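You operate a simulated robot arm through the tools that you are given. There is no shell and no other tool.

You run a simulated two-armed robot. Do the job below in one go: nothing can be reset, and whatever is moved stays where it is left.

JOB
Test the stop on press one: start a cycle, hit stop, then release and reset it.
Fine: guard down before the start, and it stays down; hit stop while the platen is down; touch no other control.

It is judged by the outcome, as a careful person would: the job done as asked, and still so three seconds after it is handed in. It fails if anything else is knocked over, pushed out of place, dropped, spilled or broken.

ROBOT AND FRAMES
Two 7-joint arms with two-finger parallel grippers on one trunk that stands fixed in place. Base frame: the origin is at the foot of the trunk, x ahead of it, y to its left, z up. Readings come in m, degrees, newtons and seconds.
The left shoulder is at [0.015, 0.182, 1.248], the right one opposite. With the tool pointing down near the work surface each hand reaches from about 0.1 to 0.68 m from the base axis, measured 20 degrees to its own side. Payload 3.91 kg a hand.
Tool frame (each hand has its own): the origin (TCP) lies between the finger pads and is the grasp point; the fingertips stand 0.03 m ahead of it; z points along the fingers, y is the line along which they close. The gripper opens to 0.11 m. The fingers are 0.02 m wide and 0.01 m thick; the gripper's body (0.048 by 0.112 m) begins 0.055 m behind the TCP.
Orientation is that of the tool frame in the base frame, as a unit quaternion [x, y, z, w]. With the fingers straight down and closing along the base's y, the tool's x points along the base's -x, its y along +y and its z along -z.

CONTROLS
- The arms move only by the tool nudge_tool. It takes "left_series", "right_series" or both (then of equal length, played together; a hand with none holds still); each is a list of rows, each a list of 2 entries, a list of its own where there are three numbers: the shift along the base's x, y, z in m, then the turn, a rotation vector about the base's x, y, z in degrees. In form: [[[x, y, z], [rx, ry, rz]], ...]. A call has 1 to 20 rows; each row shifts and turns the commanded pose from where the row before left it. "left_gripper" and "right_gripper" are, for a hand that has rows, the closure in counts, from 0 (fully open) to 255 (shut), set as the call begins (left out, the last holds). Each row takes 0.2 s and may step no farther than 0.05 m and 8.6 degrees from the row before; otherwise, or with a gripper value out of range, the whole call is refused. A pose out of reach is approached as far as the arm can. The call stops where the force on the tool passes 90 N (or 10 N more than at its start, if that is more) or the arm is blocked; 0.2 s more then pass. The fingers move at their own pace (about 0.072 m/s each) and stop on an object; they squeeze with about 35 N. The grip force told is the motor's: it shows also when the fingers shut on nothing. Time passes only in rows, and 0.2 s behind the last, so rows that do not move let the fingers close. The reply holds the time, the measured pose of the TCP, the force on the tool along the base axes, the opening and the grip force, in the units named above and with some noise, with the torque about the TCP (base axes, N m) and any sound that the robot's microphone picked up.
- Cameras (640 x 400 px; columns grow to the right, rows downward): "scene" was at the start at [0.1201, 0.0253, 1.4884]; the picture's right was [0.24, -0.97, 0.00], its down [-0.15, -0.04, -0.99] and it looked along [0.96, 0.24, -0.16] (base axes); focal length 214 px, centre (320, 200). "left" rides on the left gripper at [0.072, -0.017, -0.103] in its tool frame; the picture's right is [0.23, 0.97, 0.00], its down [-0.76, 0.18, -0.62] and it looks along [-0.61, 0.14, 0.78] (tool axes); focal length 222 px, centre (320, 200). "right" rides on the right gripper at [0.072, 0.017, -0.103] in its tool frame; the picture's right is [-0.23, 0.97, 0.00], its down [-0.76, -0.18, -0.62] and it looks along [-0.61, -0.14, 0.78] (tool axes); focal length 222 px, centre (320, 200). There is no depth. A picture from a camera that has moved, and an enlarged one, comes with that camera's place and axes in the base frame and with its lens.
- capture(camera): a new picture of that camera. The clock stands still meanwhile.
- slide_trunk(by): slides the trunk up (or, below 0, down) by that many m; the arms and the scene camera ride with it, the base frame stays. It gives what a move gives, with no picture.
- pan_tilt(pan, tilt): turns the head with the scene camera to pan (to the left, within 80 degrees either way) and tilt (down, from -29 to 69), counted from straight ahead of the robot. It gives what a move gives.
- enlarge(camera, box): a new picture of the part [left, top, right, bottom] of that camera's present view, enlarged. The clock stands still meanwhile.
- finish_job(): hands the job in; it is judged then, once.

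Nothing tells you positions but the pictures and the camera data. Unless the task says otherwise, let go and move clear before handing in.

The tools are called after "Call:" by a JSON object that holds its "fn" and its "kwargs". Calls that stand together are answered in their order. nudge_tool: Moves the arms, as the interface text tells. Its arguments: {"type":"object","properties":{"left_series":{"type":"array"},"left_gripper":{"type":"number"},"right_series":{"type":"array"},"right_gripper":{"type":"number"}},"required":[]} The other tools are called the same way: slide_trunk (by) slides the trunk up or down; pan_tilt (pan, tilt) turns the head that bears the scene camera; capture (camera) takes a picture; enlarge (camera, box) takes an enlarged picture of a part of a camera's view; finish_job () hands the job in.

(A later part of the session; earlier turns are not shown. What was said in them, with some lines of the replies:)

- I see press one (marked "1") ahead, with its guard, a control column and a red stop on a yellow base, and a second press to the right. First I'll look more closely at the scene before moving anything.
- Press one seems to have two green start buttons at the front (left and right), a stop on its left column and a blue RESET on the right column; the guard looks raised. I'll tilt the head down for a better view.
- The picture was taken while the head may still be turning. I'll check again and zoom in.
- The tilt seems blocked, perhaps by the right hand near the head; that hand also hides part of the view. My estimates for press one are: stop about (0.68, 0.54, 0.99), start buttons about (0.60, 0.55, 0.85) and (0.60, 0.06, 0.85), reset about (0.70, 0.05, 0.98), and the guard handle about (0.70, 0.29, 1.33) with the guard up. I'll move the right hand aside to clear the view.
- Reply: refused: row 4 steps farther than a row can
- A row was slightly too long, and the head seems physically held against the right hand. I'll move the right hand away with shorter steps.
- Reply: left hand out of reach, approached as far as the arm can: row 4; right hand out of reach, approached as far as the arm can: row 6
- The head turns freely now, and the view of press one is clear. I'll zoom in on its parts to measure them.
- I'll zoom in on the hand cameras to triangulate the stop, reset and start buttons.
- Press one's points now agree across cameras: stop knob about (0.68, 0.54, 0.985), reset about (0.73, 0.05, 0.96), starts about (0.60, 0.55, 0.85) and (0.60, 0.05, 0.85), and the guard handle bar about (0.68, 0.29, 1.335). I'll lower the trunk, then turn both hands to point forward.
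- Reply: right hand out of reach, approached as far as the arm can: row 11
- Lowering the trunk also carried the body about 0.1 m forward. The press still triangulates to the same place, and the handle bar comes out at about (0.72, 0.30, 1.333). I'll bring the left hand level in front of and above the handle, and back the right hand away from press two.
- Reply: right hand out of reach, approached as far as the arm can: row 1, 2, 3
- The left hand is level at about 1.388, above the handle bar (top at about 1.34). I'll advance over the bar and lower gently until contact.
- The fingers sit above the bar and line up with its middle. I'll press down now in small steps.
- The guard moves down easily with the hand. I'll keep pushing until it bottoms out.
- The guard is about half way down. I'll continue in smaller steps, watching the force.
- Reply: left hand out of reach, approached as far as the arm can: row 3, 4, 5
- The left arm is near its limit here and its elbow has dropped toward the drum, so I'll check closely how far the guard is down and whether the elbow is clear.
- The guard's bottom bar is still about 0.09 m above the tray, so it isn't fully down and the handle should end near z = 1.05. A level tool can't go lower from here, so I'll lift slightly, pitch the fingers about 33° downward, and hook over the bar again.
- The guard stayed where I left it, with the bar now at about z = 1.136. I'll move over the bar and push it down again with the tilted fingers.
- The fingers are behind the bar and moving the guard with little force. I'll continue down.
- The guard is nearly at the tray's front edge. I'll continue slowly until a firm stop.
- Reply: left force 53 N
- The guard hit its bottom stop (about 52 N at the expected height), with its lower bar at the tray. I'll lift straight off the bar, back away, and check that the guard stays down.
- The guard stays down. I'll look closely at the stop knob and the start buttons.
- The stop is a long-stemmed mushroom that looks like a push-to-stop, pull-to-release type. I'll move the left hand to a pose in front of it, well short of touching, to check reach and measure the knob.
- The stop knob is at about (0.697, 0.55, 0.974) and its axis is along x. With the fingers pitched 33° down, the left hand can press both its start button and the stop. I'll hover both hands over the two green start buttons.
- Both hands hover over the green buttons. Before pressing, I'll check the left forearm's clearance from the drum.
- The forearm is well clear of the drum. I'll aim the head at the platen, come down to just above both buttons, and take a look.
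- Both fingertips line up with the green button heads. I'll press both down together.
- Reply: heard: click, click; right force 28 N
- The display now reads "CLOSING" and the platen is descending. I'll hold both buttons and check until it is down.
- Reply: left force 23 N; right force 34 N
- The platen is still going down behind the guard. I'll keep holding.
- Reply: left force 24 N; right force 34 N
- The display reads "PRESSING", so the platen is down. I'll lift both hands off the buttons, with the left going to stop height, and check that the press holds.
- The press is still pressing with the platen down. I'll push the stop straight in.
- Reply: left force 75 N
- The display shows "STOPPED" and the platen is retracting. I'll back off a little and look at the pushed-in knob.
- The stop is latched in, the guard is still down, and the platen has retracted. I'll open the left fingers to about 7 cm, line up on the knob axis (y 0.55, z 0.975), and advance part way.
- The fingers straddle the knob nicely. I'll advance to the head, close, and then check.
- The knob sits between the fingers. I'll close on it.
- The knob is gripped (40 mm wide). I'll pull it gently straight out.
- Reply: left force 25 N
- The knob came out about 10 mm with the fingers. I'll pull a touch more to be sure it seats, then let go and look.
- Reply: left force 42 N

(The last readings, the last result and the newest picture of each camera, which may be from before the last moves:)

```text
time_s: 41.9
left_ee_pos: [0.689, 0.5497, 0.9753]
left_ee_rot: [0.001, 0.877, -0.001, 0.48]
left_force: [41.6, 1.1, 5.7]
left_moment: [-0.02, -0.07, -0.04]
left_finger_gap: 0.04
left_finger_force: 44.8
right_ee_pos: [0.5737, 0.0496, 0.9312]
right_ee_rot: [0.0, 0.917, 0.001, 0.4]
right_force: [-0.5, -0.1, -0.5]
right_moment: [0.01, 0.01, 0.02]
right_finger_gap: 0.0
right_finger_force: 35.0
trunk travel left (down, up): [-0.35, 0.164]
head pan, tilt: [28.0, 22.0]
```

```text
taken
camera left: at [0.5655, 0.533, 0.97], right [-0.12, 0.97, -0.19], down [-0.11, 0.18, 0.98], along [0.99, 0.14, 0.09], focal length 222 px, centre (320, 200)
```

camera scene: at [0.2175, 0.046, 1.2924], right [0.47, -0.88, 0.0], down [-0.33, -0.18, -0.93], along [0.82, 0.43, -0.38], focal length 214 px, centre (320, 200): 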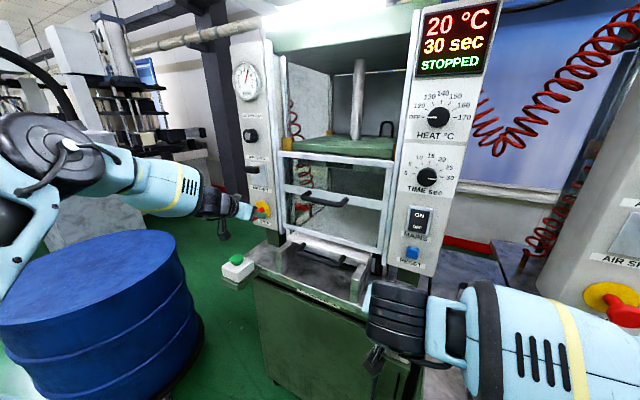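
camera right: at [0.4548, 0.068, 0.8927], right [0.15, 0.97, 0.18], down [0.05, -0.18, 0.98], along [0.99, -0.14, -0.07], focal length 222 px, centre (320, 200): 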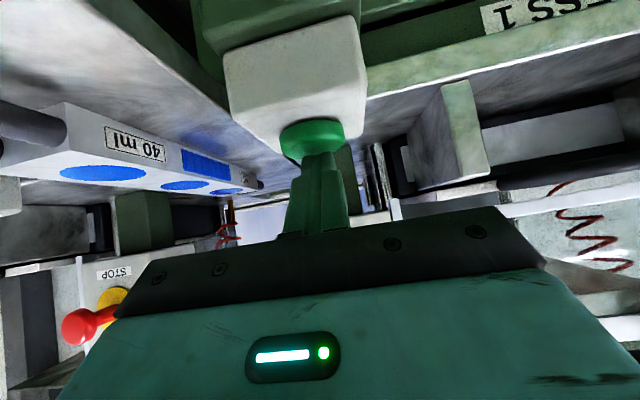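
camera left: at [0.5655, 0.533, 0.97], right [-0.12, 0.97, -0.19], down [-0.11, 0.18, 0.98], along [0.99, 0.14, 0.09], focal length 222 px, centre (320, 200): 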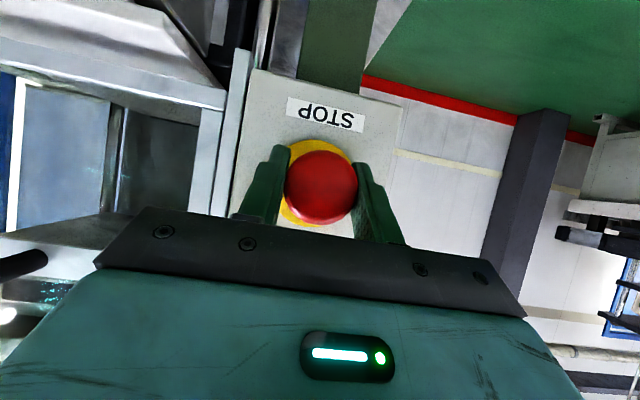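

The pull force rose to about 42 N, so the knob is probably at its outer stop. I'll open the fingers and look.

Call:
{"fn": "nudge_tool", "kwargs": {"left_series": [[[0, 0, 0], [0, 0, 0]], [[0, 0, 0], [0, 0, 0]], [[0, 0, 0], [0, 0, 0]], [[-0.03, 0, 0], [0, 0, 0]], [[-0.03, 0, 0], [0, 0, 0]], [[-0.02, 0, 0], [0, 0, 0]]], "left_gripper": 93}}

Call:
{"fn": "capture", "kwargs": {"camera": "left"}}

Call:
{"fn": "capture", "kwargs": {"camera": "scene"}}

Call:
{"fn": "enlarge", "kwargs": {"camera": "scene", "box": [220, 140, 320, 260]}}

```text
time_s: 43.3
left_ee_pos: [0.6045, 0.5488, 0.9767]
left_ee_rot: [0.001, 0.877, -0.001, 0.48]
left_force: [0.4, -0.8, 0.1]
left_moment: [-0.02, 0.0, 0.03]
left_finger_gap: 0.0701
left_finger_force: 0.0
right_ee_pos: [0.57, 0.0504, 0.9322]
right_ee_rot: [0.0, 0.916, 0.001, 0.402]
right_force: [-1.0, -0.1, 0.4]
right_moment: [0.03, -0.02, 0.05]
right_finger_gap: 0.0001
right_finger_force: 34.7
trunk travel left (down, up): [-0.35, 0.164]
head pan, tilt: [28.0, 22.0]
```

```text
taken
camera left: at [0.4814, 0.5324, 0.971], right [-0.12, 0.97, -0.19], down [-0.11, 0.18, 0.98], along [0.99, 0.14, 0.09], focal length 222 px, centre (320, 200)
```

left: 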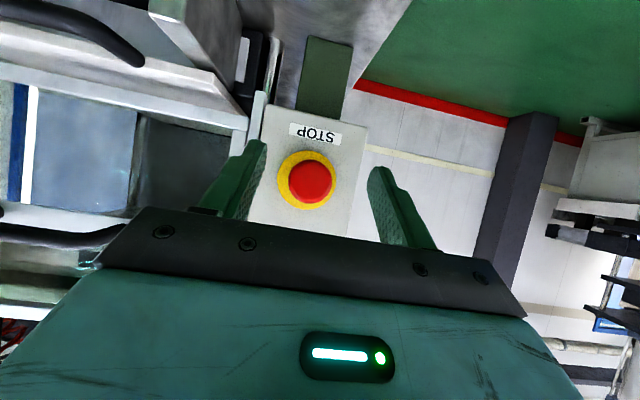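

```text
taken
camera scene: at [0.2138, 0.0463, 1.2931], right [0.47, -0.88, 0.0], down [-0.33, -0.18, -0.93], along [0.82, 0.43, -0.37], focal length 214 px, centre (320, 200)
```

scene: 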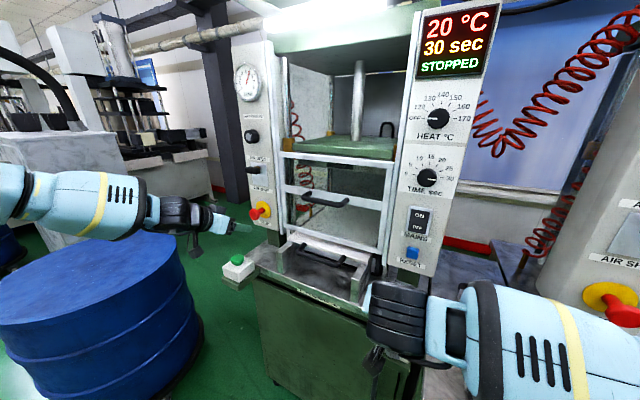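

```text
3.33 times, centred on (270, 200) of scene
camera zoom: at [0.2138, 0.0463, 1.2931], right [0.47, -0.88, 0.0], down [-0.33, -0.18, -0.93], along [0.82, 0.43, -0.37], focal length 715 px, centre (487, 200)
```

zoom: 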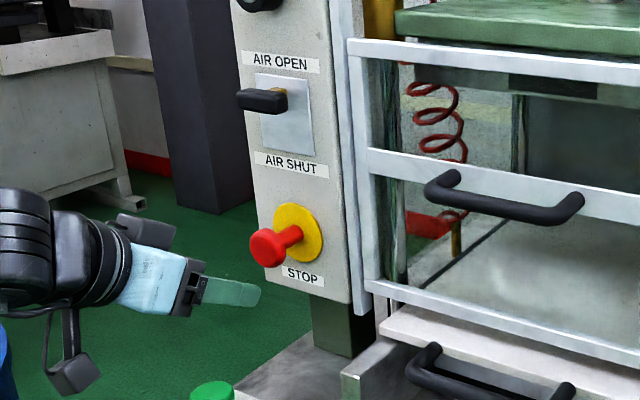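

The knob is out again by about 8–10 mm, and the stem shows as it did at the start. Next is RESET: I'll bring the right hand up and flatter, in front of the blue button, and look before pressing.

Call:
{"fn": "nudge_tool", "kwargs": {"right_series": [[[0, 0, 0.02], [0, -8.2, 0]], [[0.01, 0, 0.015], [0, -8.2, 0]], [[0.02, 0, 0], [0, 0, 0]], [[0.02, 0, 0], [0, 0, 0]]]}}

Call:
{"fn": "capture", "kwargs": {"camera": "right"}}

Call:
{"fn": "enlarge", "kwargs": {"camera": "scene", "box": [350, 180, 480, 300]}}

```text
time_s: 44.3
left_ee_pos: [0.6048, 0.5489, 0.9756]
left_ee_rot: [0.001, 0.877, -0.001, 0.48]
left_force: [0.8, 1.1, 0.0]
left_moment: [0.0, -0.04, 0.0]
left_finger_gap: 0.0699
left_finger_force: 0.1
right_ee_pos: [0.6211, 0.0502, 0.9678]
right_ee_rot: [0.001, 0.85, 0.0, 0.527]
right_force: [0.4, -0.1, 0.9]
right_moment: [0.02, -0.01, 0.03]
right_finger_gap: 0.0002
right_finger_force: 34.6
trunk travel left (down, up): [-0.35, 0.164]
head pan, tilt: [28.0, 22.0]
```

```text
taken
camera right: at [0.4954, 0.0675, 0.9484], right [0.1, 0.97, 0.21], down [-0.22, -0.18, 0.96], along [0.97, -0.14, 0.2], focal length 222 px, centre (320, 200)
```

right: 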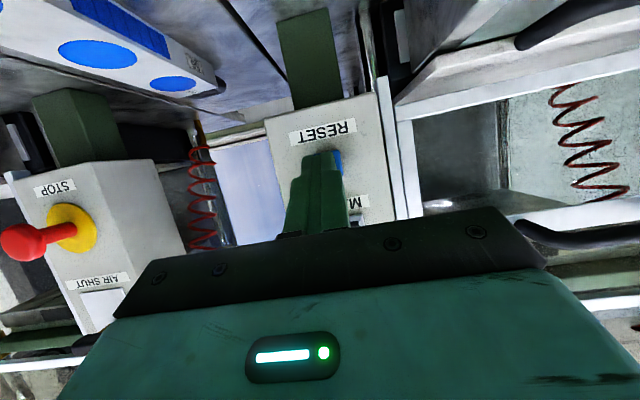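

```text
3.33 times, centred on (415, 240) of scene
camera zoom: at [0.2145, 0.0461, 1.2929], right [0.47, -0.88, 0.0], down [-0.33, -0.18, -0.93], along [0.82, 0.43, -0.37], focal length 715 px, centre (3, 67)
```

zoom: 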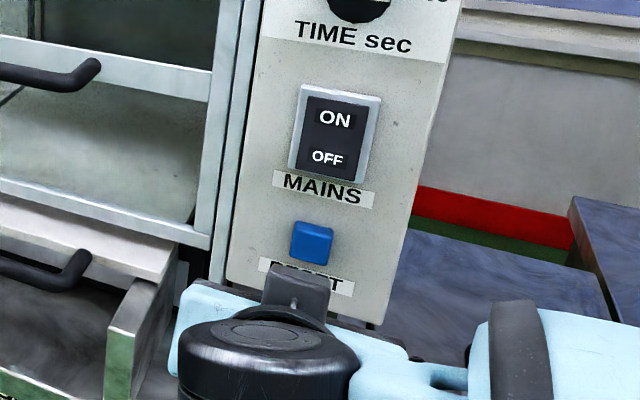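

RESET is at about (0.732, 0.053, 0.961), directly ahead of the fingertips and about 3 cm wide. I'll advance and press it.

Call:
{"fn": "nudge_tool", "kwargs": {"right_series": [[[0.03, 0.003, -0.003], [0, 0, 0]], [[0.03, 0, 0], [0, 0, 0]], [[0.01, 0, 0], [0, 0, 0]], [[0.008, 0, 0], [0, 0, 0]], [[0.006, 0, 0], [0, 0, 0]]]}}

Call:
{"fn": "capture", "kwargs": {"camera": "scene"}}

Call:
{"fn": "capture", "kwargs": {"camera": "right"}}

```text
time_s: 45.5
left_ee_pos: [0.6027, 0.5492, 0.9786]
left_ee_rot: [0.0, 0.876, 0.001, 0.482]
left_force: [0.9, 0.9, -0.5]
left_moment: [0.0, -0.02, -0.01]
left_finger_gap: 0.07
left_finger_force: 0.1
right_ee_pos: [0.701, 0.0529, 0.9646]
right_ee_rot: [-0.001, 0.85, 0.002, 0.527]
right_force: [-26.4, -10.6, 0.8]
right_moment: [-0.04, 0.1, -0.26]
right_finger_gap: 0.0
right_finger_force: 35.0
trunk travel left (down, up): [-0.35, 0.164]
head pan, tilt: [28.0, 22.0]
heard: click
```

```text
taken
camera scene: at [0.2111, 0.0449, 1.2936], right [0.47, -0.88, 0.0], down [-0.33, -0.17, -0.93], along [0.82, 0.44, -0.37], focal length 214 px, centre (320, 200)
```

scene: 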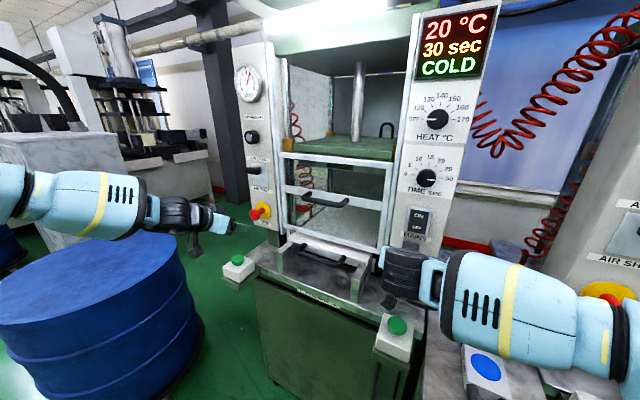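

```text
taken
camera right: at [0.576, 0.0705, 0.9446], right [0.1, 0.97, 0.21], down [-0.22, -0.18, 0.96], along [0.97, -0.14, 0.2], focal length 222 px, centre (320, 200)
```

right: 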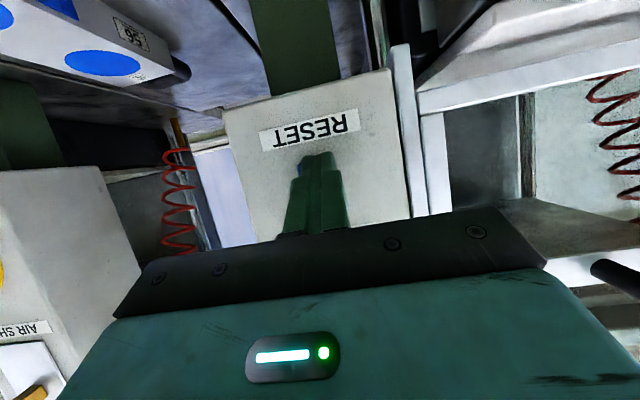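

The display went back to "COLD" with a click, so the stop is released and reset. I'll withdraw both hands clear of all controls.

Call:
{"fn": "nudge_tool", "kwargs": {"left_series": [[[-0.02, 0, 0.01], [0, 0, 0]], [[-0.03, 0, 0.02], [0, 0, 0]], [[-0.02, 0, 0.02], [0, 0, 0]], [[0, 0, 0.02], [0, 0, 0]], [[0, 0, 0.02], [0, 0, 0]], [[0, 0, 0], [0, 0, 0]]], "right_series": [[[-0.02, 0, 0], [0, 0, 0]], [[-0.04, 0, 0], [0, 0, 0]], [[-0.04, 0, 0.02], [0, 0, 0]], [[-0.03, 0, 0.03], [0, 0, 0]], [[-0.01, 0, 0.03], [0, 0, 0]], [[0, 0, 0.02], [0, 0, 0]]]}}

Call:
{"fn": "pan_tilt", "kwargs": {"pan": 24, "tilt": 16}}

Call:
{"fn": "capture", "kwargs": {"camera": "scene"}}

Call:
{"fn": "enlarge", "kwargs": {"camera": "scene", "box": [200, 60, 460, 300]}}

Call:
{"fn": "capture", "kwargs": {"camera": "left"}}

```text
time_s: 46.9
left_ee_pos: [0.5338, 0.5506, 1.0671]
left_ee_rot: [0.0, 0.878, -0.001, 0.479]
left_force: [-0.3, -0.4, -0.6]
left_moment: [-0.01, 0.02, 0.0]
left_finger_gap: 0.0699
left_finger_force: 0.0
right_ee_pos: [0.5636, 0.0546, 1.0636]
right_ee_rot: [0.0, 0.849, 0.0, 0.528]
right_force: [0.6, -0.7, -0.5]
right_moment: [0.02, 0.01, 0.0]
right_finger_gap: 0.0
right_finger_force: 35.0
trunk travel left (down, up): [-0.35, 0.164]
head pan, tilt: [28.0, 22.0]
```

```text
time_s: 47.6
left_ee_pos: [0.5339, 0.5491, 1.0668]
left_ee_rot: [0.001, 0.877, 0.0, 0.48]
left_force: [-0.5, -0.4, 0.3]
left_moment: [0.01, -0.02, -0.01]
left_finger_gap: 0.0701
left_finger_force: 0.1
right_ee_pos: [0.5652, 0.0547, 1.0636]
right_ee_rot: [0.0, 0.849, 0.001, 0.528]
right_force: [-1.0, 0.2, 0.1]
right_moment: [0.02, 0.0, -0.01]
right_finger_gap: 0.0
right_finger_force: 34.9
trunk travel left (down, up): [-0.35, 0.164]
head pan, tilt: [24.0, 16.0]
```

```text
taken
camera scene: at [0.2177, 0.0405, 1.3027], right [0.41, -0.91, 0.0], down [-0.25, -0.11, -0.96], along [0.88, 0.39, -0.28], focal length 214 px, centre (320, 200)
```

scene: 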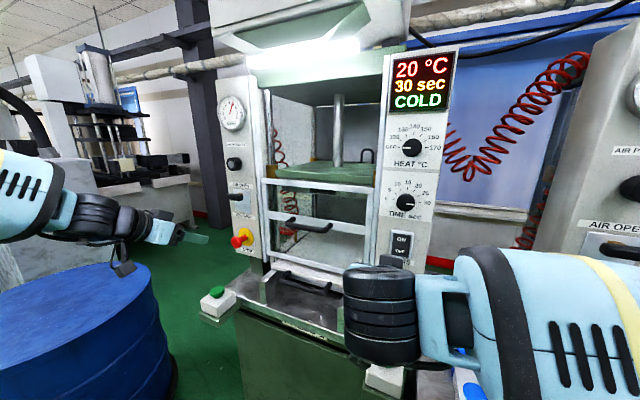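

```text
1.67 times, centred on (330, 180) of scene
camera zoom: at [0.2177, 0.0405, 1.3027], right [0.41, -0.91, 0.0], down [-0.25, -0.11, -0.96], along [0.88, 0.39, -0.28], focal length 358 px, centre (303, 233)
```

zoom: 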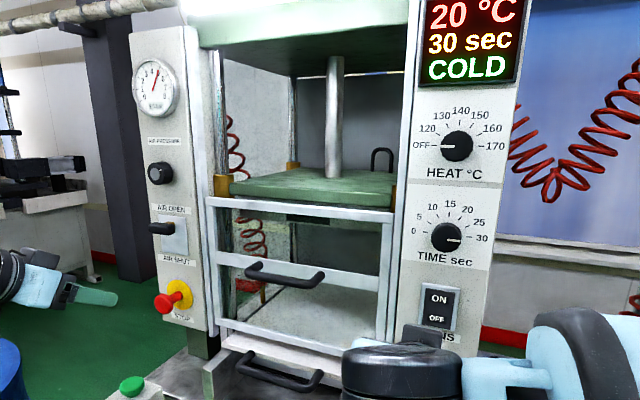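

```text
taken
camera left: at [0.4112, 0.5332, 1.0614], right [-0.12, 0.97, -0.19], down [-0.11, 0.18, 0.98], along [0.99, 0.14, 0.09], focal length 222 px, centre (320, 200)
```

left: 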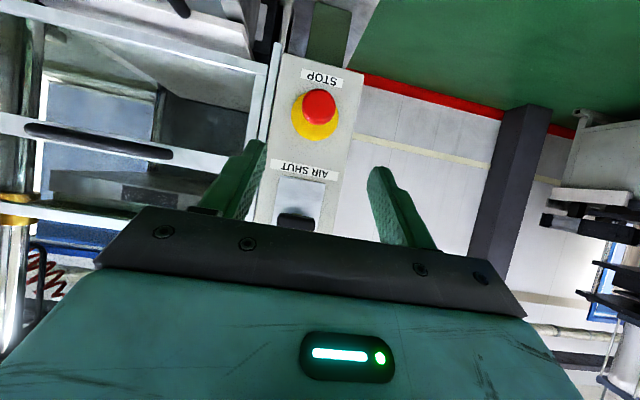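

Press one shows "COLD", the stop is out, the guard is down, the platen is up, and both hands are clear. One last check of the lamps on the upper panel.

Call:
{"fn": "pan_tilt", "kwargs": {"pan": 24, "tilt": -12}}

Call:
{"fn": "capture", "kwargs": {"camera": "scene"}}

```text
time_s: 48.5
left_ee_pos: [0.5344, 0.5507, 1.0658]
left_ee_rot: [0.001, 0.878, 0.0, 0.48]
left_force: [0.0, 0.4, -0.1]
left_moment: [-0.04, 0.0, 0.0]
left_finger_gap: 0.0698
left_finger_force: 0.1
right_ee_pos: [0.5642, 0.0531, 1.0636]
right_ee_rot: [0.0, 0.85, 0.002, 0.527]
right_force: [0.6, 0.4, -0.1]
right_moment: [-0.04, -0.03, 0.01]
right_finger_gap: 0.0001
right_finger_force: 34.9
trunk travel left (down, up): [-0.35, 0.164]
head pan, tilt: [24.0, -12.0]
```

```text
taken
camera scene: at [0.2081, 0.0362, 1.3466], right [0.41, -0.91, 0.0], down [0.19, 0.08, -0.98], along [0.89, 0.4, 0.21], focal length 214 px, centre (320, 200)
```

scene: 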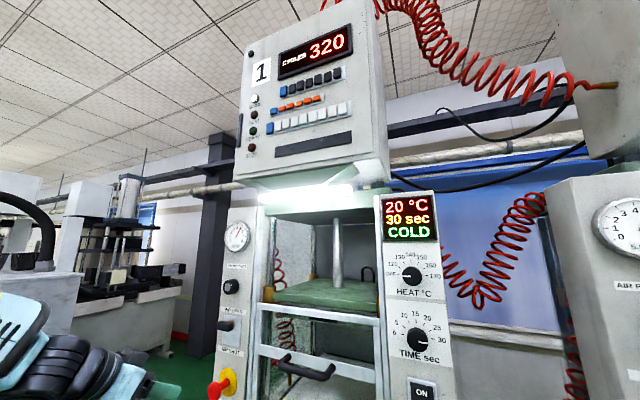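

The STOP lamp is dark and the display reads "COLD". The guard is down, the stop is out, and both hands are clear, so I'm handing the job in.

Call:
{"fn": "finish_job", "kwargs": {}}

```text
The job is handed in.
```

The stop on press one works. I started a cycle with the guard down and hit stop while the display read "PRESSING" and the platen was down. The display changed to "STOPPED" and the platen went back up.

I then pulled the stop knob back out and pressed RESET. The display went back to "COLD" and the STOP lamp was dark at the last check.

- **Guard:** it was up at the start, so I pushed it down to its bottom stop before starting. It was still down when I handed in.
- **Controls touched:** only the two green start buttons, the stop and RESET on press one.
- **Surroundings:** nothing was knocked or moved as far as I could see. Both hands are clear of the press.
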